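You operate a simulated robot arm through the tools that you are given. There is no shell and no other tool. Be economical: measure what you need, move in short steps, check, and stop when the job is done.

The job below is to be done with a simulated robot arm. You get a single attempt, and the scene is never put back.

TASK
Fill the blue cup at tank 29 and the other cup at tank 56, each about to its line.
Fine: Leave the cups on the tanks' shelves. Set down upright: what you pick out.

The check looks at the end state, three seconds after you hand in, the way a careful person would. Anything else that was tipped, shoved, dropped, spilled or broken makes it a failure.

THE ROBOT
A 6-joint arm with a two-finger parallel gripper on a trunk, on a base that drives. Base frame: it is fixed to the floor where the robot stands at the start and does not move with it; the origin is under the middle of the robot, x ahead of it, y to its left, z up. Units: m, degrees, N and s.
With the tool pointing down near the work surface it reaches from about 0.38 to 0.9 m from the robot's upright axis, wherever it stands. Its first joint turns from -115.0 to 115.0 degrees. Places, roughly: back left tank drain lever [-1, -1.5, 0.5]; back left tank gauge lever [-1.2, -2.2, 1.1]; back left tank handwheel [-1, -1.5, 1]; back left tank hose lever [-1.3, -1, 0.8]; back left tank marker [-1.3, -2.1, 1.7]; back left tank outlet lever [-0.9, -1.7, 0.7]; back left tank shelf [-1.1, -1.9, 0.8]; back left tank tap button [-1.1, -1.9, 1.2]; back left tank wing nut [-1.1, -1, 0.8]; back right tank drain lever [-1, -0.1, 0.5]; back right tank gauge lever [-1.1, -0.6, 1.1]; back right tank handwheel [-1, 0, 1]; back right tank hose lever [-1.3, -0.6, 0.8]; back right tank marker [-1.2, -0.5, 1.5]; back right tank outlet lever [-0.9, 0.2, 0.7]; back right tank shelf [-1.1, 0.3, 0.8]. Payload 3.43 kg.
The tool frame sits at the grasp point between the pads (the TCP): z along the fingers, y along the line on which they close. The tips reach 0.034 m beyond it. Largest opening 0.128 m; finger width 0.024, thickness 0.012; the body of the gripper, 0.048 by 0.13 m, starts 0.096 m behind the TCP.
Orientation is that of the tool frame in the base frame, as a unit quaternion [w, x, y, z]. With the fingers straight down and closing along the base's y, the tool's x points along the base's -x, its y along +y and its z along -z.

THE INTERFACE
- The arm moves only by the tool drive_tool. Its argument "plan" is a list of rows, each an object (a shift or turn left out is 0, a gripper value left out holds the last) with "dp": the shift along the tool's x, y, z in units of 20 mm (1.0 is 20 mm), a list of three; "rot": the turn, a rotation vector about the tool's x, y, z in units of 4 degrees (1.0 is 4 degrees), a list of three; "fingers": the finger opening in m, from 0 to 0.128. In form: [{"dp": [dx, dy, dz], "rot": [rx, ry, rz], "fingers": fingers}, ...]. A call has 1 to 8 rows; each row shifts and turns the commanded pose from where the row before left it, along the tool's axes as they then stand. A call with a number of a shift or a turn outside -1 to 1 is refused whole. A row lasts 0.2 s, in which the tool goes at most 0.05 m and 8.6 degrees; a call with a longer step from one row to the next is refused whole, and so is a gripper value outside its range. A pose out of reach is approached as far as the arm can. The call stops where the force on the tool passes 90 N (or 10 N more than at its start, if that is more) or the arm is blocked; 0.2 s more then pass. Each finger travels about 0.108 m/s and halts on what it meets, pressing with about 22 N; the grip force reading is that of the motor and also rises with nothing between the fingers. The clock runs only during rows and for 0.2 s after the last one: add rows that do not move to give the fingers time. It gives the time, the measured TCP pose, the force on the tool (base axes), the opening and the grip force at its end, in the units of the frame above (readings bear some noise), with the torque about the TCP (base axes, N m) and any sound that the robot's microphone picked up.
- Cameras (640 x 400 px; columns grow to the right, rows downward): "scene" is now at [0.0453, 0.2004, 1.2925]; the picture's right is [0.23, -0.97, 0.00], its down [-0.36, -0.09, -0.93] and it looks along [0.90, 0.22, -0.37] (base axes); focal length 214 px, centre (320, 200). "wrist" rides on the gripper at [0.076, -0.011, -0.16] in the tool frame; the picture's right is [0.15, 0.99, 0.00], its down [-0.88, 0.13, -0.46] and it looks along [-0.45, 0.07, 0.89] (tool axes); focal length 234 px, centre (320, 200). There is no depth. A picture from a camera that has moved, and an enlarged one, comes with that camera's place and axes in the base frame and with its lens. The place of the scene camera against the robot may be out by one fixed shift of up to 0.025 m in any direction.
- capture(camera): a new picture of that camera. No time passes.
- lift_body(by): slides the trunk up (or, below 0, down) by that many m; the arm and the scene camera ride with it, the base frame stays. It gives what a move gives, with no picture.
- base_move(legs): drives the robot by 1 to 6 legs, each [ahead, turn to the left] in m and degrees, along the robot's own axes; the way and the turn of a leg run together, so that a leg with both is an arc; at most 1.5 m and 180 degrees a leg. The arm and the cameras ride along, it lands a little off, and it stops where it bumps. It gives what a move gives.
- pan_tilt(pan, tilt): turns the head with the scene camera to pan (to the left, within 103 degrees either way) and tilt (down, from -29 to 69), counted from straight ahead of the robot. It gives what a move gives.
- inspect(camera, box): a new picture of the part [left, top, right, bottom] of that camera's present view, enlarged. No time passes.
- job_done(): hands the job in; it is judged then, once.

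Work in short steps. Places have to be worked out from the pictures, the camera data and where the tool is seen: move nearer, look again, correct. Check each grasp and each placing, and mend what went wrong. You have 120 turns and 90 pictures in all, those below and enlarged ones among them. Open the gripper and draw the arm clear of the work before you hand the job in, unless the task says otherwise; then end with one line.

The tools are called after "Call:" as a command line: name --argument value ..., lists and objects as JSON in quotes. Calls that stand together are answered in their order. drive_tool: Moves the arm, as the interface text tells. Its arguments: {"type":"object","properties":{"plan":{"type":"array","items":{"type":"object","properties":{"dp":{"type":"array","items":{"type":"number"}},"rot":{"type":"array","items":{"type":"number"}},"fingers":{"type":"number"}}}}},"required":["plan"]} The other tools are called the same way: lift_body (by) slides the trunk up or down; base_move (legs) drives the base; pan_tilt (pan, tilt) turns the head that bears the scene camera; capture (camera) takes a picture; inspect (camera, box) takes an enlarged picture of a part of a camera's view; job_done () hands the job in.

At the start:

```text
time: 0.0
tool_pos: [-0.0819, 0.4844, 1.4077]
tcp_rot: [-0.009, 0.004, 1.0, 0.028]
ft_force: [-0.3, -0.9, 0.3]
wrist_torque: [0.02, 0.01, -0.03]
finger_gap: 0.128
gripper_force: 0.0
trunk travel left (down, up): [-0.544, 0.247]
robot x, y, heading: [0.0, 0.0027, -0.3]
head pan, tilt: [-6.7, 28.2]
```

scene: 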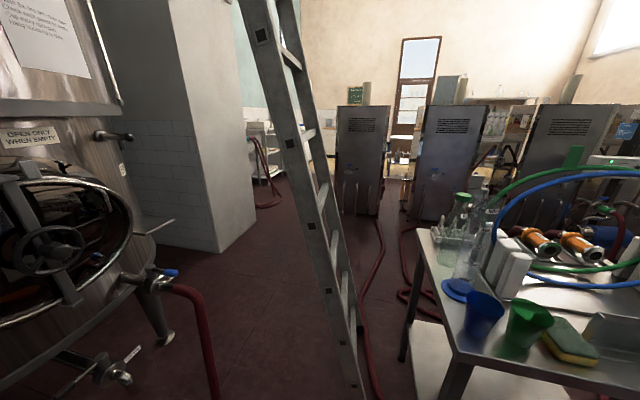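
wrist: 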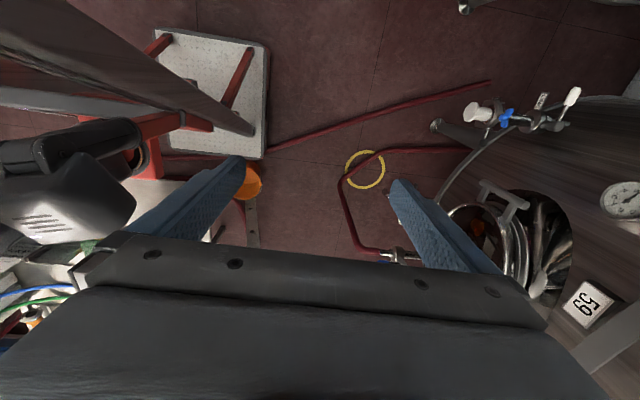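

The picture shows a blue and a green cup on a table to the right-front. I look at the table closer and around the room to find tanks 29 and 56.

Call:
inspect --camera "scene" --box '[400, 160, 640, 400]'

Call:
inspect --camera "scene" --box '[0, 0, 200, 200]'

Call:
pan_tilt --pan -100 --tilt 15

```text
1.67 times, centred on (520, 280) of scene
camera zoom: at [0.0453, 0.2004, 1.2925], right [0.23, -0.97, 0.0], down [-0.36, -0.09, -0.93], along [0.9, 0.22, -0.37], focal length 358 px, centre (-13, 67)
```

zoom: 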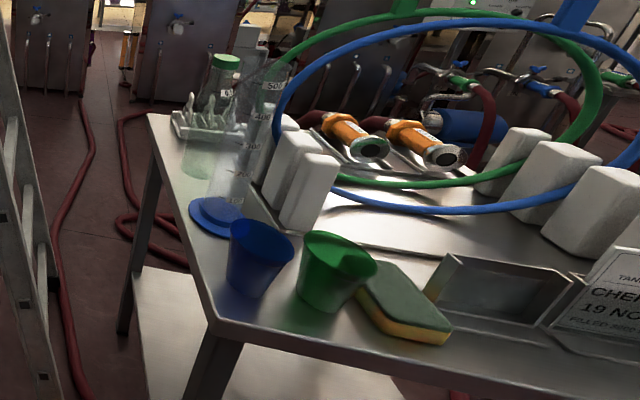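

```text
2.00 times, centred on (100, 100) of scene
camera zoom: at [0.0453, 0.2004, 1.2925], right [0.23, -0.97, 0.0], down [-0.36, -0.09, -0.93], along [0.9, 0.22, -0.37], focal length 429 px, centre (760, 400)
```

zoom: 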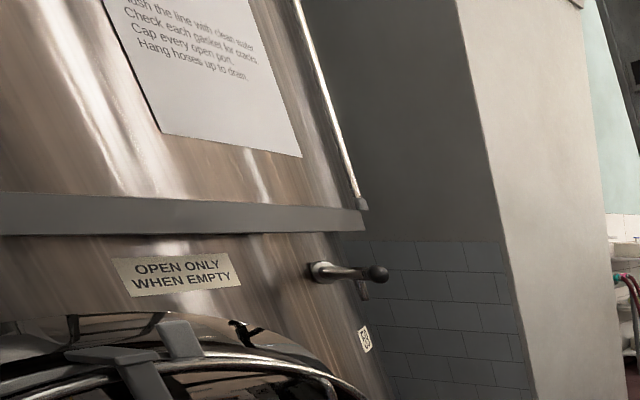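

```text
time: 1.7
tool_pos: [-0.0804, 0.4835, 1.4122]
tcp_rot: [-0.01, 0.004, 0.999, 0.033]
ft_force: [-0.2, 0.5, 0.3]
wrist_torque: [0.02, 0.07, -0.01]
finger_gap: 0.1279
gripper_force: 0.0
trunk travel left (down, up): [-0.544, 0.247]
robot x, y, heading: [0.0001, 0.0038, -0.0]
head pan, tilt: [-100.0, 15.0]
```

Now look right/behind.

Call:
capture --camera "scene"

Call:
pan_tilt --pan 100 --tilt 15

Call:
capture --camera "scene"

```text
85 pictures are left
camera scene: at [0.0458, 0.1938, 1.2872], right [0.16, -0.99, 0.0], down [-0.42, -0.07, -0.9], along [0.89, 0.15, -0.43], focal length 214 px, centre (320, 200)
```

scene: 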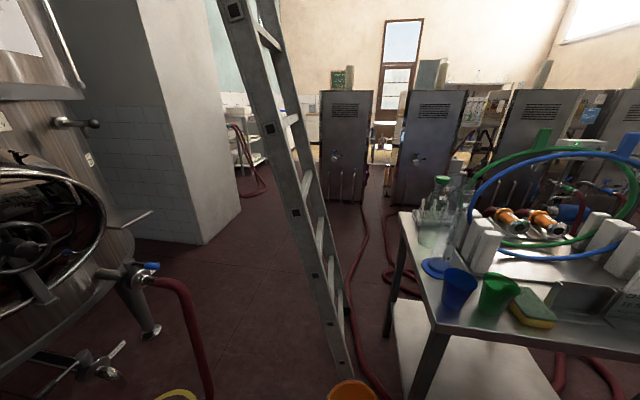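

```text
time: 4.6
tool_pos: [-0.0813, 0.4866, 1.4069]
tcp_rot: [-0.008, 0.004, 1.0, 0.028]
ft_force: [0.0, 0.6, -0.1]
wrist_torque: [-0.01, 0.0, 0.04]
finger_gap: 0.1281
gripper_force: 0.1
trunk travel left (down, up): [-0.544, 0.247]
robot x, y, heading: [0.0032, 0.0009, -0.0]
head pan, tilt: [100.0, 15.0]
```

```text
84 pictures are left
camera scene: at [-0.0612, 0.2708, 1.3039], right [0.98, 0.17, 0.0], down [0.04, -0.26, -0.97], along [-0.17, 0.95, -0.26], focal length 214 px, centre (320, 200)
```

scene: 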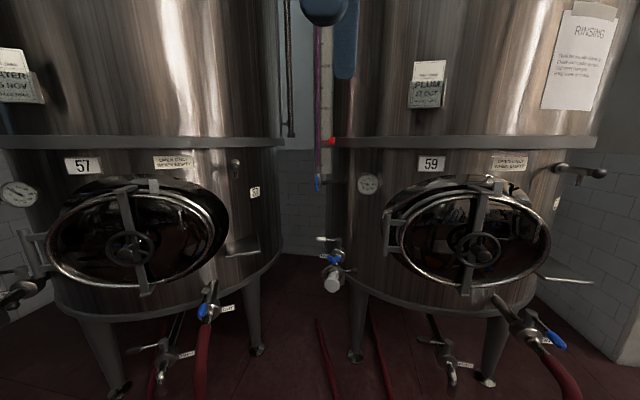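

The left has tanks 57 and 59; the earlier view did not show the right turn having finished. I pan right again.

Call:
pan_tilt --pan -102 --tilt 10

Call:
capture --camera "scene"

```text
time: 7.6
tool_pos: [-0.0811, 0.4815, 1.4116]
tcp_rot: [-0.01, 0.004, 0.999, 0.033]
ft_force: [0.3, 0.8, 0.4]
wrist_torque: [-0.04, -0.07, 0.0]
finger_gap: 0.1278
gripper_force: 0.1
trunk travel left (down, up): [-0.544, 0.247]
robot x, y, heading: [-0.0001, -0.0005, -0.1]
head pan, tilt: [-102.0, 10.0]
```

```text
83 pictures are left
camera scene: at [0.0456, 0.2012, 1.3055], right [0.24, -0.97, 0.0], down [-0.23, -0.06, -0.97], along [0.94, 0.23, -0.24], focal length 214 px, centre (320, 200)
```

scene: 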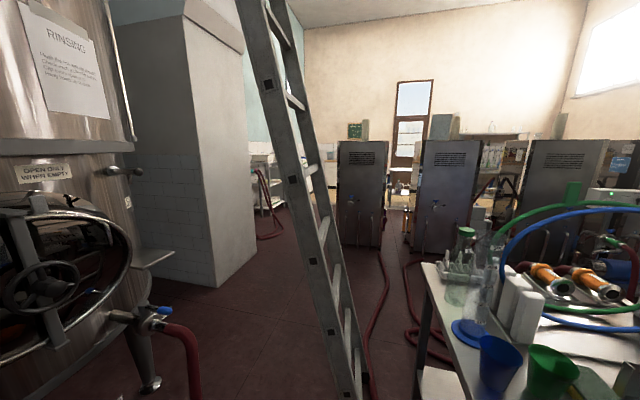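

The head may still be moving; I capture again.

Call:
capture --camera "scene"

```text
82 pictures are left
camera scene: at [0.0456, 0.2012, 1.3055], right [0.24, -0.97, 0.0], down [-0.23, -0.06, -0.97], along [0.94, 0.23, -0.24], focal length 214 px, centre (320, 200)
```

scene: 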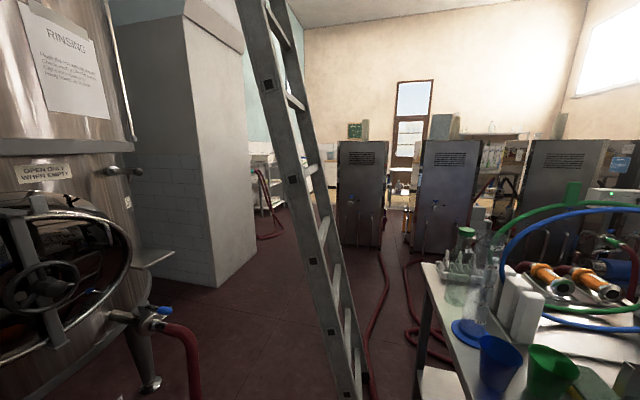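

The clock was frozen; repeat the same pan to give the head more time.

Call:
pan_tilt --pan -102 --tilt 10

Call:
capture --camera "scene"

```text
time: 8.2
tool_pos: [-0.0813, 0.4832, 1.4136]
tcp_rot: [-0.011, 0.004, 0.999, 0.033]
ft_force: [-0.5, 0.3, 1.3]
wrist_torque: [0.03, 0.0, -0.02]
finger_gap: 0.1281
gripper_force: 0.1
trunk travel left (down, up): [-0.544, 0.247]
robot x, y, heading: [-0.0014, 0.0039, 0.0]
head pan, tilt: [-102.0, 10.0]
```

```text
81 pictures are left
camera scene: at [0.0457, 0.2011, 1.3058], right [0.24, -0.97, 0.0], down [-0.23, -0.06, -0.97], along [0.94, 0.23, -0.24], focal length 214 px, centre (320, 200)
```

scene: 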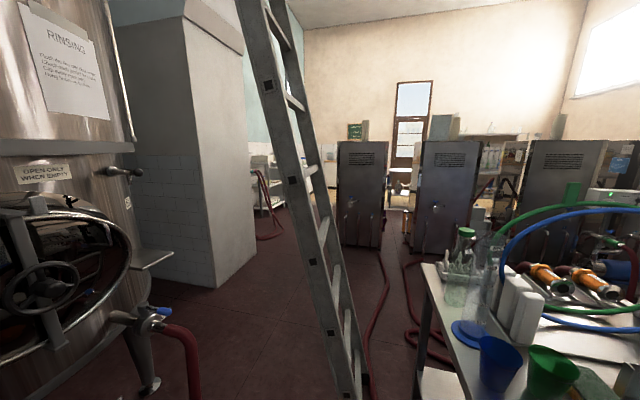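

The head won't turn right past about +14° (probably blocked by the arm), so I turn the base left by 90° in place (arm is high and clear) and look behind.

Call:
base_move --legs '[[0, 80]]'

Call:
pan_tilt --pan 85 --tilt 12

Call:
capture --camera "scene"

```text
time: 10.7
tool_pos: [-0.4061, 0.2629, 1.4198]
tcp_rot: [-0.027, -0.401, 0.915, 0.032]
ft_force: [-1.0, -0.3, 0.5]
wrist_torque: [-0.04, 0.02, -0.01]
finger_gap: 0.1279
gripper_force: 0.0
trunk travel left (down, up): [-0.544, 0.247]
robot x, y, heading: [-0.0003, 0.0009, 47.7]
head pan, tilt: [-102.0, 10.0]
stopped in leg 1: the robot was blocked; the commanded pose is now the measured one
```

```text
time: 13.5
tool_pos: [-0.4073, 0.2633, 1.4162]
tcp_rot: [-0.025, -0.401, 0.915, 0.029]
ft_force: [0.7, -0.2, 0.9]
wrist_torque: [0.02, 0.0, 0.0]
finger_gap: 0.1279
gripper_force: 0.1
trunk travel left (down, up): [-0.544, 0.247]
robot x, y, heading: [-0.0017, 0.0011, 47.7]
head pan, tilt: [85.0, 12.0]
```

```text
80 pictures are left
camera scene: at [-0.2378, 0.15, 1.3088], right [0.73, 0.68, 0.0], down [0.14, -0.15, -0.98], along [-0.66, 0.72, -0.21], focal length 214 px, centre (320, 200)
```

scene: 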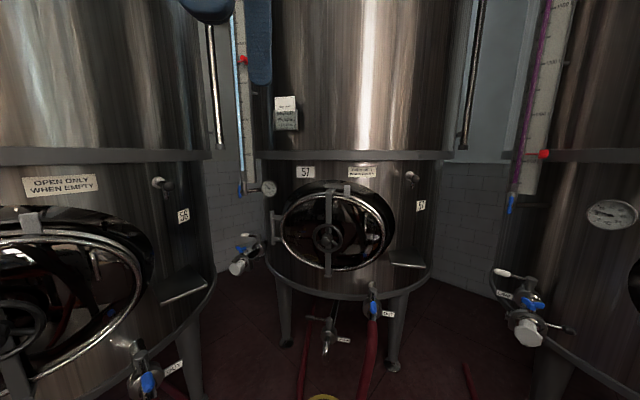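

Blocked at 47.7° (base likely near the table). A tank at left bears "56" tag; pan further to look at it.

Call:
pan_tilt --pan 103 --tilt 5

Call:
capture --camera "scene"

Call:
capture --camera "wrist"

```text
time: 14.3
tool_pos: [-0.4084, 0.2645, 1.4175]
tcp_rot: [-0.025, -0.401, 0.915, 0.029]
ft_force: [0.4, 0.3, 0.1]
wrist_torque: [0.01, 0.01, 0.01]
finger_gap: 0.1279
gripper_force: 0.0
trunk travel left (down, up): [-0.544, 0.247]
robot x, y, heading: [0.0008, -0.0004, 47.8]
head pan, tilt: [103.0, 5.0]
```

```text
79 pictures are left
camera scene: at [-0.2546, 0.1264, 1.32], right [0.49, 0.87, 0.0], down [0.08, -0.04, -1.0], along [-0.87, 0.49, -0.09], focal length 214 px, centre (320, 200)
```

scene: 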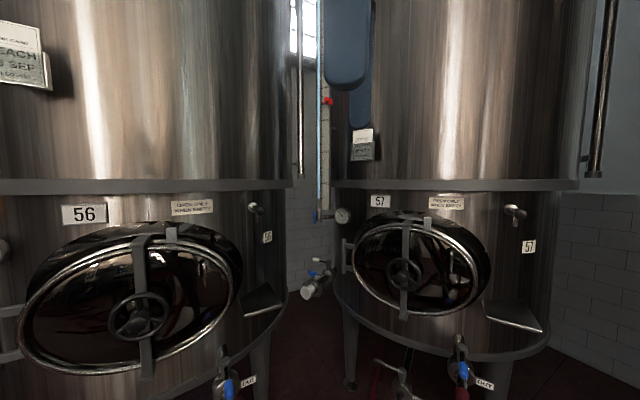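

```text
78 pictures are left
camera wrist: at [-0.4394, 0.194, 1.5781], right [-0.82, 0.56, 0.08], down [0.53, 0.72, 0.44], along [0.19, 0.41, -0.89], focal length 234 px, centre (320, 200)
```

wrist: 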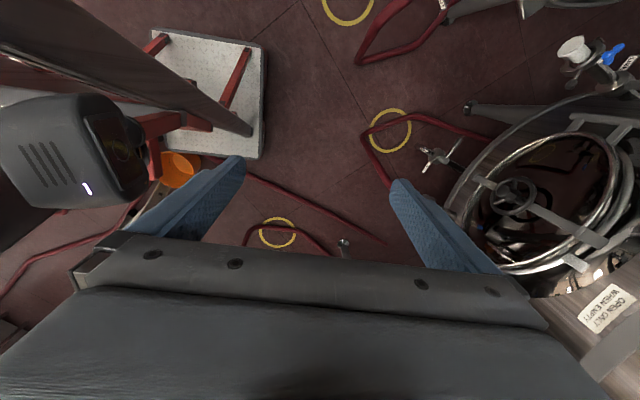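

Tank 56 is the back right one (plate 56, shelf at its right with a tap above). I back away from the table and then turn to face the back tanks to find 29.

Call:
base_move --legs '[[-0.3, 0], [0, 60]]'

Call:
pan_tilt --pan 100 --tilt 8

Call:
capture --camera "scene"

```text
time: 19.0
tool_pos: [-0.6429, -0.4425, 1.4167]
tcp_rot: [0.037, 0.8, -0.599, -0.013]
ft_force: [-0.4, 0.0, 1.3]
wrist_torque: [0.01, -0.03, 0.01]
finger_gap: 0.1282
gripper_force: 0.1
trunk travel left (down, up): [-0.544, 0.247]
robot x, y, heading: [-0.206, -0.2291, 107.0]
head pan, tilt: [103.0, 5.0]
```

```text
time: 19.6
tool_pos: [-0.6428, -0.4427, 1.4174]
tcp_rot: [0.036, 0.8, -0.599, -0.013]
ft_force: [-1.8, 0.3, -0.4]
wrist_torque: [0.0, 0.01, 0.0]
finger_gap: 0.1282
gripper_force: 0.0
trunk travel left (down, up): [-0.544, 0.247]
robot x, y, heading: [-0.2045, -0.2272, 106.8]
head pan, tilt: [100.0, 8.0]
```

```text
77 pictures are left
camera scene: at [-0.4628, -0.3855, 1.3153], right [-0.45, 0.89, 0.0], down [0.12, 0.06, -0.99], along [-0.88, -0.45, -0.14], focal length 214 px, centre (320, 200)
```

scene: 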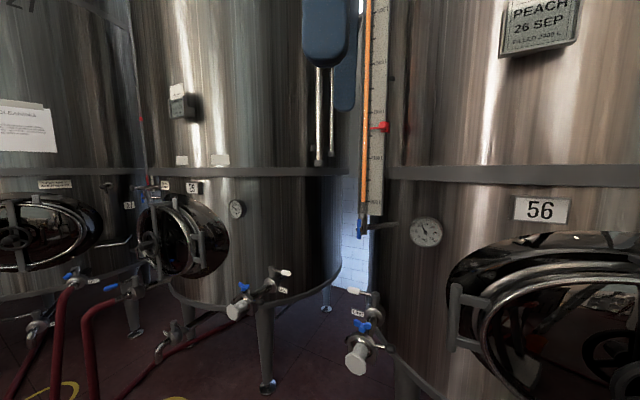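

I zoom on plates of the back left tanks.

Call:
inspect --camera "scene" --box '[0, 130, 280, 305]'

```text
2.29 times, centred on (140, 218) of scene
camera zoom: at [-0.4628, -0.3855, 1.3153], right [-0.45, 0.89, 0.0], down [0.12, 0.06, -0.99], along [-0.88, -0.45, -0.14], focal length 490 px, centre (731, 160)
```

zoom: 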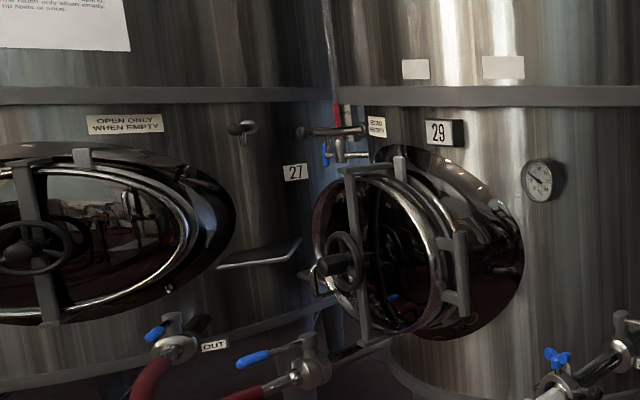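

Back left tank is 29 (27 lies beyond). I turn further left to view the aisle along −y and the 29 tap.

Call:
base_move --legs '[[0, 75]]'

Call:
pan_tilt --pan 75 --tilt 20

Call:
capture --camera "scene"

```text
time: 23.2
tool_pos: [-0.1089, -0.7044, 1.4186]
tcp_rot: [0.036, 0.999, 0.016, 0.012]
ft_force: [-0.7, -0.5, 0.1]
wrist_torque: [-0.02, 0.0, -0.02]
finger_gap: 0.1278
gripper_force: 0.0
trunk travel left (down, up): [-0.544, 0.247]
robot x, y, heading: [-0.2052, -0.2257, -177.8]
head pan, tilt: [100.0, 8.0]
```

```text
time: 24.1
tool_pos: [-0.1073, -0.7048, 1.4165]
tcp_rot: [0.036, 0.999, 0.016, 0.012]
ft_force: [0.1, 0.2, -0.6]
wrist_torque: [0.02, 0.01, -0.01]
finger_gap: 0.128
gripper_force: 0.1
trunk travel left (down, up): [-0.544, 0.247]
robot x, y, heading: [-0.2061, -0.2299, -177.7]
head pan, tilt: [75.0, 20.0]
```

```text
75 pictures are left
camera scene: at [-0.1737, -0.5283, 1.2958], right [-0.98, 0.22, 0.0], down [0.07, 0.33, -0.94], along [-0.21, -0.92, -0.34], focal length 214 px, centre (320, 200)
```

scene: 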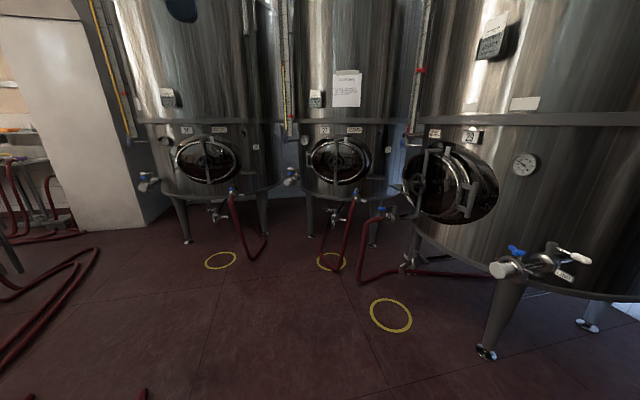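

The aisle towards 29 is clear. Turning back right, I look at the 56 tap and shelf on the way.

Call:
base_move --legs '[[0, -90]]'

Call:
pan_tilt --pan 50 --tilt 15

Call:
capture --camera "scene"

```text
time: 28.4
tool_pos: [-0.6859, -0.3131, 1.4163]
tcp_rot: [0.033, 0.708, -0.705, -0.018]
ft_force: [0.9, -0.4, -0.5]
wrist_torque: [0.02, 0.0, 0.01]
finger_gap: 0.1279
gripper_force: 0.1
trunk travel left (down, up): [-0.544, 0.247]
robot x, y, heading: [-0.2048, -0.2303, 90.5]
head pan, tilt: [75.0, 20.0]
```

```text
time: 29.3
tool_pos: [-0.6855, -0.3127, 1.4169]
tcp_rot: [0.034, 0.708, -0.705, -0.018]
ft_force: [-0.9, -0.5, 0.1]
wrist_torque: [-0.01, 0.04, 0.0]
finger_gap: 0.128
gripper_force: 0.0
trunk travel left (down, up): [-0.544, 0.247]
robot x, y, heading: [-0.2068, -0.2255, 90.8]
head pan, tilt: [50.0, 15.0]
```

```text
74 pictures are left
camera scene: at [-0.4731, -0.2325, 1.3039], right [0.63, 0.77, 0.0], down [0.2, -0.16, -0.97], along [-0.75, 0.61, -0.26], focal length 214 px, centre (320, 200)
```

scene: 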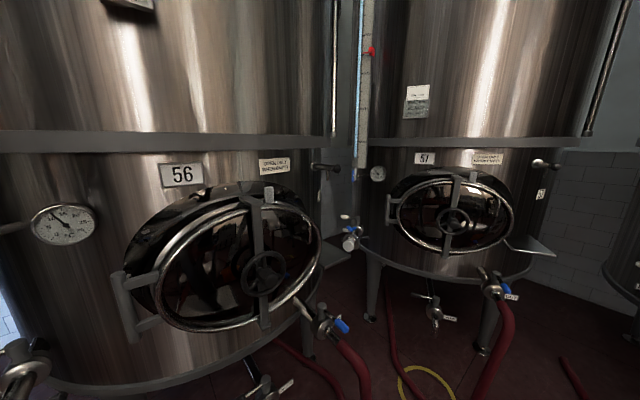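

Now return to heading ~0 facing the table and look at the cups.

Call:
base_move --legs '[[0, -91]]'

Call:
pan_tilt --pan 14 --tilt 40

Call:
capture --camera "scene"

Call:
capture --camera "wrist"

```text
time: 33.6
tool_pos: [-0.2866, 0.2513, 1.4172]
tcp_rot: [-0.011, 0.003, 0.999, 0.037]
ft_force: [1.0, 0.0, 0.2]
wrist_torque: [-0.02, 0.02, 0.0]
finger_gap: 0.1279
gripper_force: 0.0
trunk travel left (down, up): [-0.544, 0.247]
robot x, y, heading: [-0.2053, -0.2299, 0.2]
head pan, tilt: [50.0, 15.0]
```

```text
time: 34.6
tool_pos: [-0.2867, 0.2515, 1.4176]
tcp_rot: [-0.01, 0.003, 0.999, 0.037]
ft_force: [0.3, -0.5, 0.7]
wrist_torque: [-0.03, -0.01, -0.04]
finger_gap: 0.1278
gripper_force: 0.1
trunk travel left (down, up): [-0.544, 0.247]
robot x, y, heading: [-0.2087, -0.2276, 0.2]
head pan, tilt: [14.0, 40.0]
```

```text
73 pictures are left
camera scene: at [-0.1694, -0.0284, 1.2644], right [0.24, -0.97, 0.0], down [-0.62, -0.16, -0.77], along [0.74, 0.19, -0.64], focal length 214 px, centre (320, 200)
```

scene: 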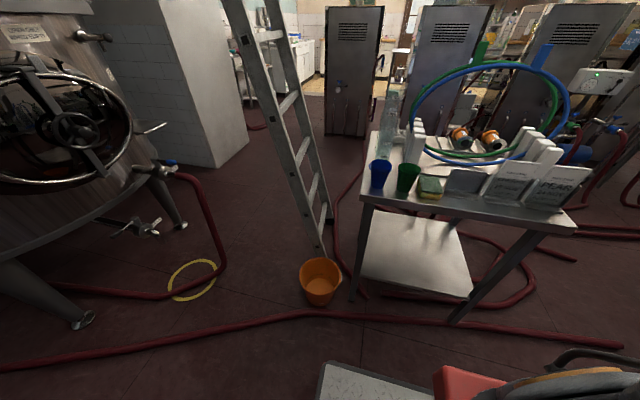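

```text
72 pictures are left
camera wrist: at [-0.3585, 0.2274, 1.5781], right [-0.14, 0.99, 0.08], down [0.89, 0.09, 0.44], along [0.43, 0.13, -0.89], focal length 234 px, centre (320, 200)
```

wrist: 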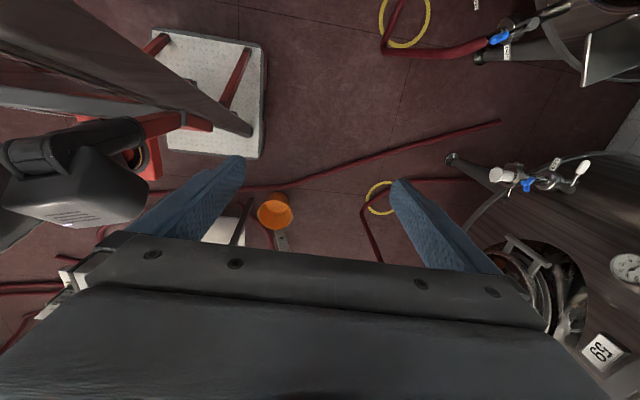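

Table ≈0.78 m high; blue cup around (0.51,−0.09), green around (0.51,−0.18). Zoom for detail, including cups' lines.

Call:
inspect --camera "scene" --box '[340, 140, 460, 215]'

```text
5.33 times, centred on (400, 178) of scene
camera zoom: at [-0.1694, -0.0284, 1.2644], right [0.24, -0.97, 0.0], down [-0.62, -0.16, -0.77], along [0.74, 0.19, -0.64], focal length 1144 px, centre (-107, 320)
```

zoom: 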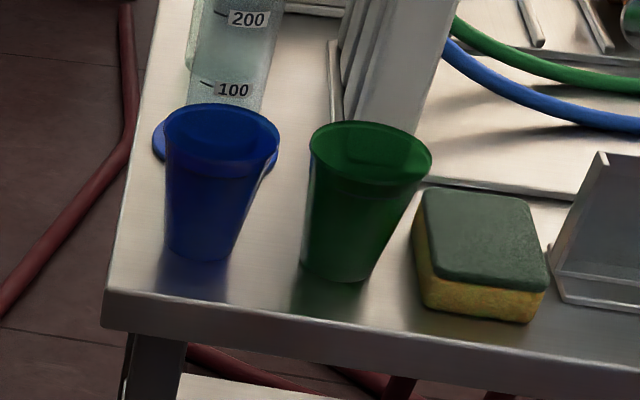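

Plan: side-grasp cups with the fingers horizontal and the wrist camera on top, using the arm to the robot's left (where the head can look). I rotate the tool 120° about tool (−1,1,1) in place, clear of everything.

Call:
drive_tool --plan '[{"rot": [-1, 1, 1]}, {"rot": [-1, 1, 1]}, {"rot": [-1, 1, 1]}, {"rot": [-1, 1, 1]}, {"rot": [-1, 1, 1]}, {"rot": [-1, 1, 1]}, {"rot": [-1, 1, 1]}, {"rot": [-1, 1, 1]}]'

```text
time: 36.4
tool_pos: [-0.2861, 0.251, 1.4161]
tcp_rot: [-0.288, 0.264, 0.871, 0.298]
ft_force: [-0.4, 0.2, 1.0]
wrist_torque: [-0.02, 0.01, 0.01]
finger_gap: 0.1279
gripper_force: 0.0
trunk travel left (down, up): [-0.544, 0.247]
robot x, y, heading: [-0.2057, -0.2231, -0.1]
head pan, tilt: [14.0, 40.0]
```

Rotation proceeds as commanded. Continue the remainder.

Call:
drive_tool --plan '[{"rot": [-1, 1, 1]}, {"rot": [-1, 1, 1]}, {"rot": [-1, 1, 1]}, {"rot": [-1, 1, 1]}, {"rot": [-1, 1, 1]}, {"rot": [-1, 1, 1]}, {"rot": [-1, 1, 1]}, {"rot": [-1, 1, 1]}]'

Call:
drive_tool --plan '[{"rot": [-0.7, 0.7, 0.7]}, {"rot": [-0.7, 0.7, 0.6]}, {}]'

Call:
lift_body --by -0.1

Call:
capture --camera "wrist"

```text
time: 38.2
tool_pos: [-0.2516, 0.3447, 1.4456]
tcp_rot: [-0.512, 0.43, 0.573, 0.475]
ft_force: [-0.9, -0.1, 0.2]
wrist_torque: [-0.01, 0.02, -0.03]
finger_gap: 0.1282
gripper_force: 0.0
out of reach, approached as far as the arm can: row 1, 2, 3, 4, 5, 6, 7, 8
trunk travel left (down, up): [-0.544, 0.247]
robot x, y, heading: [-0.2037, -0.2314, 0.2]
head pan, tilt: [14.0, 40.0]
```

```text
time: 39.0
tool_pos: [-0.2404, 0.3462, 1.4368]
tcp_rot: [0.522, -0.488, -0.471, -0.517]
ft_force: [0.6, -1.4, 0.2]
wrist_torque: [0.0, 0.0, -0.01]
finger_gap: 0.1277
gripper_force: 0.1
trunk travel left (down, up): [-0.544, 0.247]
robot x, y, heading: [-0.2033, -0.2288, -0.0]
head pan, tilt: [14.0, 40.0]
```

```text
time: 40.3
tool_pos: [-0.2405, 0.3467, 1.3363]
tcp_rot: [0.521, -0.489, -0.471, -0.517]
ft_force: [0.0, 0.5, -0.6]
wrist_torque: [-0.01, 0.0, 0.0]
finger_gap: 0.1281
gripper_force: 0.1
trunk travel left (down, up): [-0.444, 0.347]
robot x, y, heading: [-0.2073, -0.2294, 0.3]
head pan, tilt: [14.0, 40.0]
```

```text
70 pictures are left
camera wrist: at [-0.2513, 0.1797, 1.4014], right [0.99, -0.02, 0.12], down [0.11, -0.39, -0.92], along [0.07, 0.92, -0.38], focal length 234 px, centre (320, 200)
```

wrist: 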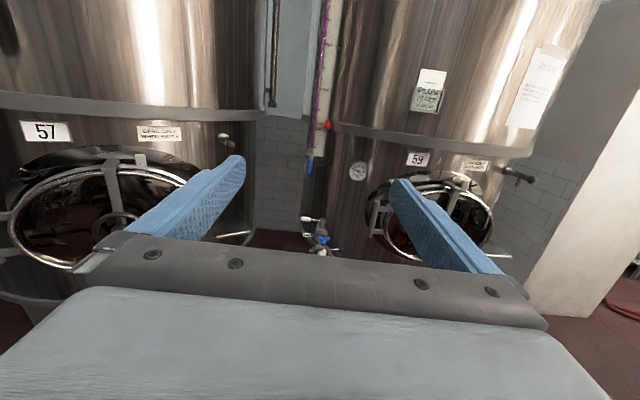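

The tool is horizontal with camera on top. I turn the base right 90° so the arm faces the table, then level the tool.

Call:
base_move --legs '[[0, -90]]'

Call:
drive_tool --plan '[{"rot": [0, -1, -0.3]}, {}]'

Call:
pan_tilt --pan 90 --tilt 40

Call:
capture --camera "scene"

Call:
capture --camera "wrist"

```text
time: 44.5
tool_pos: [0.3669, -0.1789, 1.3369]
tcp_rot: [-0.013, 0.679, -0.003, 0.734]
ft_force: [0.2, 0.1, -0.1]
wrist_torque: [0.0, 0.03, 0.01]
finger_gap: 0.128
gripper_force: 0.0
trunk travel left (down, up): [-0.444, 0.347]
robot x, y, heading: [-0.2038, -0.2293, -88.8]
head pan, tilt: [14.0, 40.0]
```

```text
time: 45.1
tool_pos: [0.3681, -0.1793, 1.3379]
tcp_rot: [-0.005, 0.704, 0.004, 0.71]
ft_force: [0.1, 0.0, -0.7]
wrist_torque: [-0.01, 0.03, 0.0]
finger_gap: 0.1282
gripper_force: 0.0
trunk travel left (down, up): [-0.444, 0.347]
robot x, y, heading: [-0.2081, -0.2258, -88.3]
head pan, tilt: [14.0, 40.0]
```

```text
time: 46.6
tool_pos: [0.3673, -0.1808, 1.3369]
tcp_rot: [-0.006, 0.703, 0.005, 0.711]
ft_force: [-0.3, 0.8, -0.1]
wrist_torque: [0.03, -0.01, -0.01]
finger_gap: 0.1283
gripper_force: 0.2
trunk travel left (down, up): [-0.444, 0.347]
robot x, y, heading: [-0.2036, -0.2285, -88.4]
head pan, tilt: [90.0, 40.0]
```

```text
69 pictures are left
camera scene: at [0.0733, -0.2194, 1.1643], right [0.03, -1.0, 0.0], down [-0.64, -0.02, -0.77], along [0.77, 0.02, -0.64], focal length 214 px, centre (320, 200)
```

scene: 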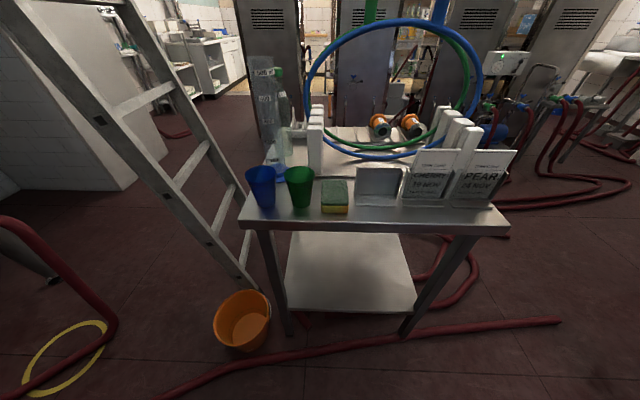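

```text
68 pictures are left
camera wrist: at [0.2066, -0.1722, 1.4123], right [0.01, -0.99, 0.15], down [-0.45, -0.14, -0.89], along [0.9, -0.05, -0.44], focal length 234 px, centre (320, 200)
```

wrist: 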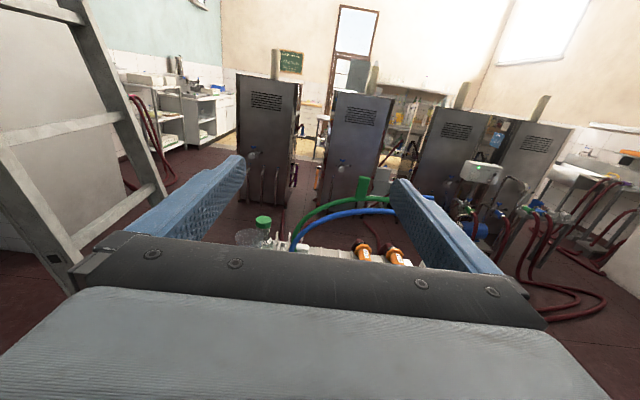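

Triangulating: table ≈0.82, blue cup centre ≈(0.464,−0.076), green ≈(0.463,−0.161), height ≈0.095. I align the gripper laterally with the blue cup, back off 6 cm and descend with the arm, opening to 0.076.

Call:
drive_tool --plan '[{"dp": [0, -0.9, -1], "fingers": 0.076}, {"dp": [0, -0.9, -1]}, {"dp": [0, -0.9, -1]}, {"dp": [-1, -0.9, 0]}, {"dp": [-1, -0.9, 0]}, {"dp": [-1, -0.7, 0]}, {"dp": [-1, 0, 0]}, {"dp": [-1, 0, 0]}]'

Call:
drive_tool --plan '[{"dp": [-1, 0, 0]}, {"dp": [-1, 0, 0]}, {"dp": [-1, 0, 0]}, {"dp": [-1, 0, 0]}, {"dp": [-1, 0, 0]}, {"dp": [-1, 0, 0]}, {"dp": [-1, 0, 0]}, {}]'

```text
time: 48.4
tool_pos: [0.3744, -0.1743, 1.2605]
tcp_rot: [-0.01, 0.691, -0.002, 0.723]
ft_force: [-0.5, -0.1, 0.4]
wrist_torque: [-0.03, -0.04, -0.01]
finger_gap: 0.0761
gripper_force: 0.2
out of reach, approached as far as the arm can: row 1, 2, 3, 4, 5, 6
trunk travel left (down, up): [-0.444, 0.347]
robot x, y, heading: [-0.2032, -0.2256, -88.5]
head pan, tilt: [90.0, 40.0]
```

```text
time: 49.5
tool_pos: [0.3861, -0.1694, 1.2749]
tcp_rot: [-0.034, 0.635, -0.024, 0.771]
ft_force: [0.7, 0.2, -0.9]
wrist_torque: [0.0, -0.08, 0.01]
finger_gap: 0.0762
gripper_force: 0.0
trunk travel left (down, up): [-0.444, 0.347]
robot x, y, heading: [-0.2042, -0.2288, -88.9]
head pan, tilt: [90.0, 40.0]
stopped in row 5: the arm was blocked; the commanded pose is now the measured one
```

The arm can't retract further with this pose (near its inner reach), so I use the base instead: shift the robot by about (−0.06,+0.10).

Call:
base_move --legs '[[0, 30], [-0.12, 0], [0, -30]]'

Call:
lift_body --by -0.15

Call:
capture --camera "scene"

```text
time: 53.7
tool_pos: [0.326, -0.0703, 1.2746]
tcp_rot: [-0.03, 0.636, -0.027, 0.771]
ft_force: [0.4, -0.2, 0.2]
wrist_torque: [-0.03, 0.01, 0.0]
finger_gap: 0.0761
gripper_force: 0.1
trunk travel left (down, up): [-0.444, 0.347]
robot x, y, heading: [-0.2741, -0.1248, -89.1]
head pan, tilt: [90.0, 40.0]
```

```text
time: 55.4
tool_pos: [0.3263, -0.1102, 1.1379]
tcp_rot: [-0.035, 0.628, -0.027, 0.777]
ft_force: [-0.2, 0.2, -0.3]
wrist_torque: [-0.01, 0.01, 0.01]
finger_gap: 0.076
gripper_force: 0.0
trunk travel left (down, up): [-0.294, 0.497]
robot x, y, heading: [-0.2661, -0.1273, -88.8]
head pan, tilt: [90.0, 40.0]
```

```text
67 pictures are left
camera scene: at [-0.0006, -0.1602, 0.9948], right [0.03, -1.0, 0.0], down [-0.81, -0.02, -0.59], along [0.59, 0.02, -0.81], focal length 214 px, centre (320, 200)
```

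scene: 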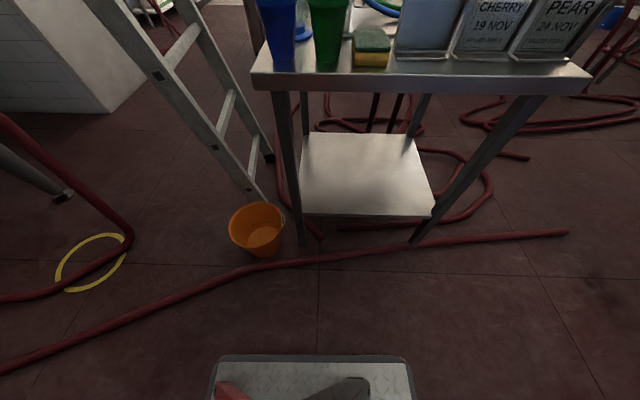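

Lowering made the arm press on the head mast (tool shifted, head tilt disturbed): the head sits under the left-pointing arm. I raise the trunk again and then swing the arm to the robot's front, away from the head.

Call:
lift_body --by 0.2

Call:
drive_tool --plan '[{"dp": [1, 0, 0], "rot": [0, -1, -0.4]}, {"dp": [1, 0, 0], "rot": [0, -1, -0.4]}, {"dp": [1, 0, 0], "rot": [0, -1, -0.4]}, {"dp": [1, 0, 0]}, {"dp": [0, 0, 0]}]'

Call:
pan_tilt --pan 60 --tilt 10

```text
time: 57.6
tool_pos: [0.3273, -0.1103, 1.3417]
tcp_rot: [-0.034, 0.625, -0.028, 0.779]
ft_force: [-0.5, -0.6, -0.4]
wrist_torque: [0.01, 0.03, 0.02]
finger_gap: 0.076
gripper_force: 0.0
trunk travel left (down, up): [-0.494, 0.297]
robot x, y, heading: [-0.2667, -0.127, -88.9]
head pan, tilt: [90.0, 40.0]
```

```text
time: 58.8
tool_pos: [0.3181, -0.1133, 1.4034]
tcp_rot: [-0.002, 0.713, 0.005, 0.701]
ft_force: [0.4, -0.4, 0.1]
wrist_torque: [0.0, -0.01, 0.01]
finger_gap: 0.0761
gripper_force: 0.0
trunk travel left (down, up): [-0.494, 0.297]
robot x, y, heading: [-0.2716, -0.1259, -88.6]
head pan, tilt: [90.0, 40.0]
```

```text
time: 59.7
tool_pos: [0.3187, -0.113, 1.4037]
tcp_rot: [-0.002, 0.713, 0.006, 0.701]
ft_force: [-0.8, 0.5, -0.1]
wrist_torque: [0.0, -0.01, 0.07]
finger_gap: 0.0761
gripper_force: 0.0
trunk travel left (down, up): [-0.494, 0.297]
robot x, y, heading: [-0.271, -0.1263, -88.9]
head pan, tilt: [60.0, 10.0]
```

Swing the arm clockwise around the robot axis in 2° rows (radius ≈0.59).

Call:
drive_tool --plan '[{"dp": [0, 1, 0], "rot": [-0.485, 0, 0]}, {"dp": [0, 1, 0], "rot": [-0.485, 0, 0]}, {"dp": [0, 1, 0], "rot": [-0.485, 0, 0]}, {"dp": [0, 1, 0], "rot": [-0.485, 0, 0]}, {"dp": [0, 1, 0], "rot": [-0.485, 0, 0]}, {"dp": [0, 1, 0], "rot": [-0.485, 0, 0]}, {"dp": [0, 1, 0], "rot": [-0.485, 0, 0]}, {"dp": [0, 1, 0], "rot": [-0.485, 0, 0]}]'

Call:
drive_tool --plan '[{"dp": [0, 1, 0], "rot": [-0.485, 0, 0]}, {"dp": [0, 1, 0], "rot": [-0.485, 0, 0]}, {"dp": [0, 1, 0], "rot": [-0.485, 0, 0]}, {"dp": [0, 1, 0], "rot": [-0.485, 0, 0]}, {"dp": [0, 1, 0], "rot": [-0.485, 0, 0]}, {"dp": [0, 1, 0], "rot": [-0.485, 0, 0]}, {"dp": [0, 1, 0], "rot": [-0.485, 0, 0]}, {"dp": [0, 1, 0], "rot": [-0.485, 0, 0]}]'

```text
time: 61.5
tool_pos: [0.3072, -0.2715, 1.4057]
tcp_rot: [0.095, 0.707, -0.09, 0.695]
ft_force: [-0.7, -0.8, -0.1]
wrist_torque: [-0.02, 0.01, 0.02]
finger_gap: 0.0761
gripper_force: 0.0
out of reach, approached as far as the arm can: row 8
trunk travel left (down, up): [-0.494, 0.297]
robot x, y, heading: [-0.2693, -0.1273, -89.0]
head pan, tilt: [60.0, 10.0]
```

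```text
time: 63.3
tool_pos: [0.2691, -0.4225, 1.409]
tcp_rot: [0.189, 0.688, -0.182, 0.677]
ft_force: [0.4, 0.1, -0.4]
wrist_torque: [-0.01, -0.02, -0.07]
finger_gap: 0.0763
gripper_force: 0.1
out of reach, approached as far as the arm can: row 1, 3, 5, 7
trunk travel left (down, up): [-0.494, 0.297]
robot x, y, heading: [-0.2694, -0.1239, -88.9]
head pan, tilt: [60.0, 10.0]
```

Continue swinging.

Call:
drive_tool --plan '[{"dp": [0, 1, 0], "rot": [-0.47, 0, 0]}, {"dp": [0, 1, 0], "rot": [-0.47, 0, 0]}, {"dp": [0, 1, 0], "rot": [-0.47, 0, 0]}, {"dp": [0, 1, 0], "rot": [-0.47, 0, 0]}, {"dp": [0, 1, 0], "rot": [-0.47, 0, 0]}, {"dp": [0, 1, 0], "rot": [-0.47, 0, 0]}, {"dp": [0, 1, 0], "rot": [-0.47, 0, 0]}, {"dp": [0, 1, 0], "rot": [-0.47, 0, 0]}]'

Call:
drive_tool --plan '[{"dp": [0, 1, 0], "rot": [-0.47, 0, 0]}, {"dp": [0, 1, 0], "rot": [-0.47, 0, 0]}, {"dp": [0, 1, 0], "rot": [-0.47, 0, 0]}, {"dp": [0, 1, 0], "rot": [-0.47, 0, 0]}, {"dp": [0, 1, 0], "rot": [-0.47, 0, 0]}, {"dp": [0, 1, 0], "rot": [-0.47, 0, 0]}, {"dp": [0, 1, 0], "rot": [-0.47, 0, 0]}, {"dp": [0, 1, 0], "rot": [-0.47, 0, 0]}]'

Call:
drive_tool --plan '[{"dp": [0, 1, 0], "rot": [-0.47, 0, 0]}, {"dp": [0, 1, 0], "rot": [-0.47, 0, 0]}, {"dp": [0, 1, 0], "rot": [-0.47, 0, 0]}, {"dp": [0, 1, 0], "rot": [-0.47, 0, 0]}, {"dp": [0, 1, 0], "rot": [-0.47, 0, 0]}, {"dp": [0, 1, 0], "rot": [-0.47, 0, 0]}, {"dp": [0, 1, 0], "rot": [-0.47, 0, 0]}, {"dp": [0, 1, 0], "rot": [-0.47, 0, 0]}]'

```text
time: 65.1
tool_pos: [0.1913, -0.5603, 1.4126]
tcp_rot: [0.278, 0.657, -0.27, 0.647]
ft_force: [-0.4, -0.7, -0.5]
wrist_torque: [0.03, -0.03, -0.01]
finger_gap: 0.0763
gripper_force: 0.0
out of reach, approached as far as the arm can: row 1, 2, 4, 5, 7
trunk travel left (down, up): [-0.494, 0.297]
robot x, y, heading: [-0.2688, -0.1243, -89.0]
head pan, tilt: [60.0, 10.0]
```

```text
time: 66.9
tool_pos: [0.0781, -0.6716, 1.4151]
tcp_rot: [0.362, 0.615, -0.353, 0.606]
ft_force: [1.0, -0.9, 0.6]
wrist_torque: [0.01, 0.04, -0.03]
finger_gap: 0.076
gripper_force: 0.1
out of reach, approached as far as the arm can: row 1, 3, 5, 6, 8
trunk travel left (down, up): [-0.494, 0.297]
robot x, y, heading: [-0.2714, -0.1265, -88.9]
head pan, tilt: [60.0, 10.0]
```

```text
time: 68.7
tool_pos: [-0.0597, -0.7481, 1.4181]
tcp_rot: [0.439, 0.562, -0.429, 0.554]
ft_force: [-0.2, -0.4, -0.6]
wrist_torque: [0.0, 0.0, -0.03]
finger_gap: 0.0761
gripper_force: 0.0
out of reach, approached as far as the arm can: row 1, 3, 5, 7
trunk travel left (down, up): [-0.494, 0.297]
robot x, y, heading: [-0.2692, -0.1236, -88.9]
head pan, tilt: [60.0, 10.0]
```

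One more swing call, then turn the base to face the table.

Call:
drive_tool --plan '[{"dp": [0, 1, 0], "rot": [-0.46, 0, 0]}, {"dp": [0, 1, 0], "rot": [-0.46, 0, 0]}, {"dp": [0, 1, 0], "rot": [-0.46, 0, 0]}, {"dp": [0, 1, 0], "rot": [-0.46, 0, 0]}, {"dp": [0, 1, 0], "rot": [-0.46, 0, 0]}, {"dp": [0, 1, 0], "rot": [-0.46, 0, 0]}, {"dp": [0, 1, 0], "rot": [-0.46, 0, 0]}, {"dp": [0, 1, 0], "rot": [-0.46, 0, 0]}]'

Call:
base_move --legs '[[0, 89]]'

Call:
pan_tilt --pan 0 --tilt 40

Call:
capture --camera "scene"

```text
time: 70.5
tool_pos: [-0.2135, -0.7843, 1.4215]
tcp_rot: [0.507, 0.501, -0.497, 0.495]
ft_force: [0.9, -0.9, -0.4]
wrist_torque: [0.03, 0.01, 0.0]
finger_gap: 0.0762
gripper_force: 0.1
out of reach, approached as far as the arm can: row 1, 4, 6
trunk travel left (down, up): [-0.494, 0.297]
robot x, y, heading: [-0.2679, -0.1262, -88.9]
head pan, tilt: [60.0, 10.0]
```

```text
time: 74.7
tool_pos: [0.3908, -0.0966, 1.4227]
tcp_rot: [0.022, 0.705, -0.01, 0.708]
ft_force: [-0.2, 0.7, -0.2]
wrist_torque: [-0.01, 0.0, -0.01]
finger_gap: 0.076
gripper_force: 0.0
trunk travel left (down, up): [-0.494, 0.297]
robot x, y, heading: [-0.2716, -0.1245, -1.1]
head pan, tilt: [60.0, 10.0]
```

```text
time: 76.0
tool_pos: [0.3918, -0.0966, 1.4222]
tcp_rot: [0.023, 0.705, -0.01, 0.708]
ft_force: [-0.5, 0.7, -0.6]
wrist_torque: [-0.03, -0.01, -0.01]
finger_gap: 0.0762
gripper_force: 0.1
trunk travel left (down, up): [-0.494, 0.297]
robot x, y, heading: [-0.2698, -0.1267, -1.5]
head pan, tilt: [0.0, 40.0]
```

```text
66 pictures are left
camera scene: at [-0.211, 0.0522, 1.2144], right [-0.02, -1.0, 0.0], down [-0.64, 0.01, -0.77], along [0.77, -0.02, -0.64], focal length 214 px, centre (320, 200)
```

scene: 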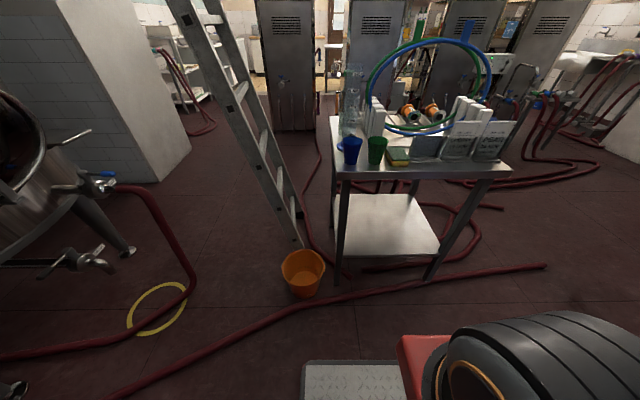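

Pan 0 now works. I lower the arm in front of the blue cup.

Call:
drive_tool --plan '[{"dp": [-1, 0, -0.5]}, {"dp": [-1, 0, -0.5]}, {"dp": [-1, 0, -0.5]}, {"dp": [-1, 0, 0]}, {"dp": [-1, 0, 0]}, {"dp": [-1, 0, 0]}, {"dp": [-1, 0, 0]}, {"dp": [-1, 0, 0]}]'

Call:
lift_body --by -0.2

Call:
drive_tool --plan '[{"dp": [-1, 0, 0]}, {"dp": [-1, 0, 0]}, {"dp": [-1, 0, 0]}, {"dp": [-1, 0, 0]}, {"dp": [-1, 0, 0]}, {}]'

Call:
capture --camera "scene"

Call:
capture --camera "wrist"

```text
time: 77.8
tool_pos: [0.3919, -0.0955, 1.2623]
tcp_rot: [0.022, 0.705, -0.01, 0.708]
ft_force: [-0.6, 0.3, 0.4]
wrist_torque: [0.01, 0.05, 0.0]
finger_gap: 0.0762
gripper_force: 0.1
out of reach, approached as far as the arm can: row 1, 2, 3
trunk travel left (down, up): [-0.494, 0.297]
robot x, y, heading: [-0.268, -0.122, -1.2]
head pan, tilt: [0.0, 40.0]
```

```text
time: 79.9
tool_pos: [0.4278, -0.0954, 1.061]
tcp_rot: [0.024, 0.705, -0.012, 0.708]
ft_force: [-0.2, -0.2, -0.1]
wrist_torque: [0.0, -0.01, 0.01]
finger_gap: 0.0759
gripper_force: 0.0
trunk travel left (down, up): [-0.294, 0.497]
robot x, y, heading: [-0.2692, -0.1248, -1.3]
head pan, tilt: [0.0, 40.0]
```

```text
time: 81.3
tool_pos: [0.4261, -0.096, 0.9596]
tcp_rot: [0.022, 0.705, -0.01, 0.709]
ft_force: [0.6, -0.7, -0.7]
wrist_torque: [0.01, 0.01, 0.01]
finger_gap: 0.0759
gripper_force: 0.1
trunk travel left (down, up): [-0.294, 0.497]
robot x, y, heading: [-0.2673, -0.1279, -1.3]
head pan, tilt: [0.0, 40.0]
```

```text
65 pictures are left
camera scene: at [-0.1553, 0.0509, 1.0143], right [-0.02, -1.0, 0.0], down [-0.64, 0.01, -0.77], along [0.77, -0.02, -0.64], focal length 214 px, centre (320, 200)
```

scene: 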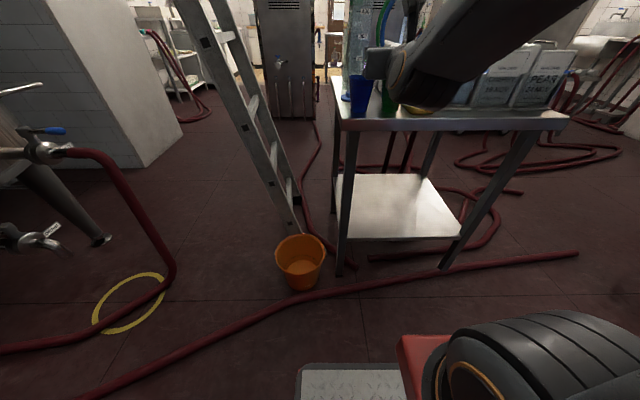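

```text
64 pictures are left
camera wrist: at [0.2679, -0.0776, 1.0356], right [-0.05, -0.99, 0.16], down [-0.46, -0.12, -0.88], along [0.89, -0.12, -0.44], focal length 234 px, centre (320, 200)
```

wrist: 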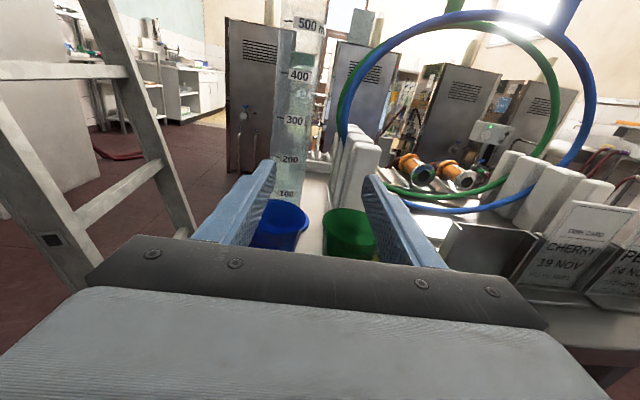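

The gripper sits just above and short of the cups. I zoom in the wrist view to measure the rims.

Call:
inspect --camera "wrist" --box '[180, 130, 460, 305]'

```text
2.29 times, centred on (320, 218) of wrist
camera zoom: at [0.2679, -0.0776, 1.0356], right [-0.05, -0.99, 0.16], down [-0.46, -0.12, -0.88], along [0.89, -0.12, -0.44], focal length 535 px, centre (320, 160)
```

zoom: 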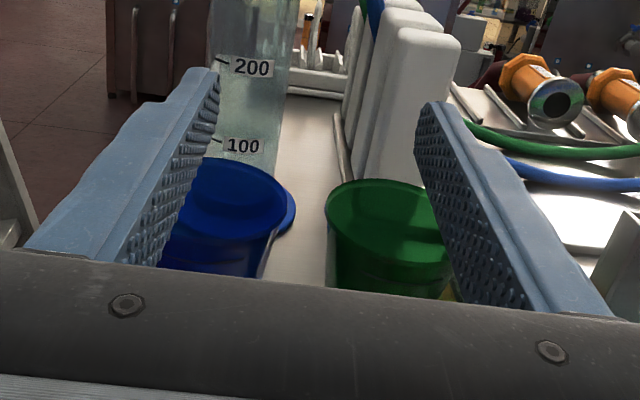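

Rim sizes suggest the cups are a bit farther/lower than estimated (~x 0.53, rim z ≈0.87). I retract and shift to get a second wrist view for triangulation.

Call:
drive_tool --plan '[{"dp": [0, -1, -1]}, {"dp": [0, -0.2, -1]}, {"dp": [-1, 0, -1]}, {"dp": [-1, 0, -0.5]}, {}]'

Call:
inspect --camera "wrist" --box '[180, 100, 460, 275]'

```text
time: 82.5
tool_pos: [0.3845, -0.0621, 0.9365]
tcp_rot: [0.024, 0.706, -0.011, 0.708]
ft_force: [0.3, 0.0, -0.4]
wrist_torque: [0.0, 0.0, 0.04]
finger_gap: 0.076
gripper_force: 0.1
out of reach, approached as far as the arm can: row 3, 4
trunk travel left (down, up): [-0.294, 0.497]
robot x, y, heading: [-0.2686, -0.126, -1.6]
head pan, tilt: [0.0, 40.0]
```

```text
2.29 times, centred on (320, 188) of wrist
camera zoom: at [0.2262, -0.0431, 1.0118], right [-0.05, -0.99, 0.16], down [-0.46, -0.12, -0.88], along [0.89, -0.12, -0.45], focal length 535 px, centre (320, 229)
```

zoom: 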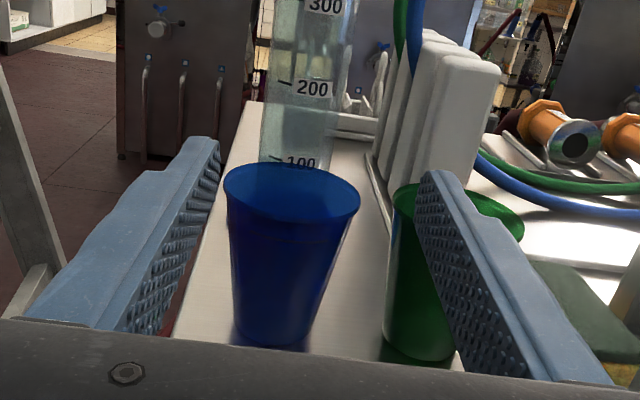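

Triangulated: blue cup axis (0.534,−0.063), rim z≈0.875, table ≈0.77; green (0.54,−0.175). I lower the trunk 0.1 and trim to z 0.82, opening 0.088.

Call:
lift_body --by -0.1

Call:
drive_tool --plan '[{"dp": [-0.8, 0, 0], "fingers": 0.09}, {}, {}]'

Call:
capture --camera "wrist"

```text
time: 83.9
tool_pos: [0.4112, -0.0626, 0.8372]
tcp_rot: [0.024, 0.706, -0.011, 0.708]
ft_force: [-0.5, -0.8, 0.5]
wrist_torque: [0.02, -0.03, -0.01]
finger_gap: 0.0757
gripper_force: 0.0
trunk travel left (down, up): [-0.193, 0.596]
robot x, y, heading: [-0.2705, -0.1299, -1.2]
head pan, tilt: [0.0, 40.0]
```

```text
time: 84.7
tool_pos: [0.4179, -0.0609, 0.8313]
tcp_rot: [0.024, 0.701, -0.013, 0.713]
ft_force: [-26.8, 0.6, 53.3]
wrist_torque: [2.6, 0.5, 1.43]
finger_gap: 0.0888
gripper_force: 0.1
out of reach, approached as far as the arm can: row 1
trunk travel left (down, up): [-0.193, 0.596]
robot x, y, heading: [-0.2722, -0.1241, -1.0]
head pan, tilt: [0.0, 40.0]
```

```text
61 pictures are left
camera wrist: at [0.2569, -0.0428, 0.9068], right [-0.05, -0.99, 0.16], down [-0.45, -0.12, -0.89], along [0.89, -0.12, -0.44], focal length 234 px, centre (320, 200)
```

wrist: 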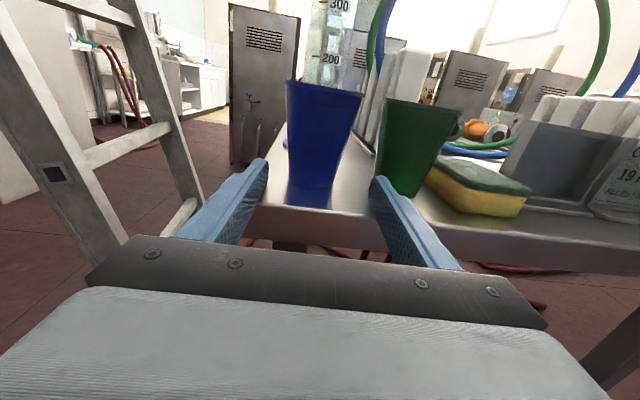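

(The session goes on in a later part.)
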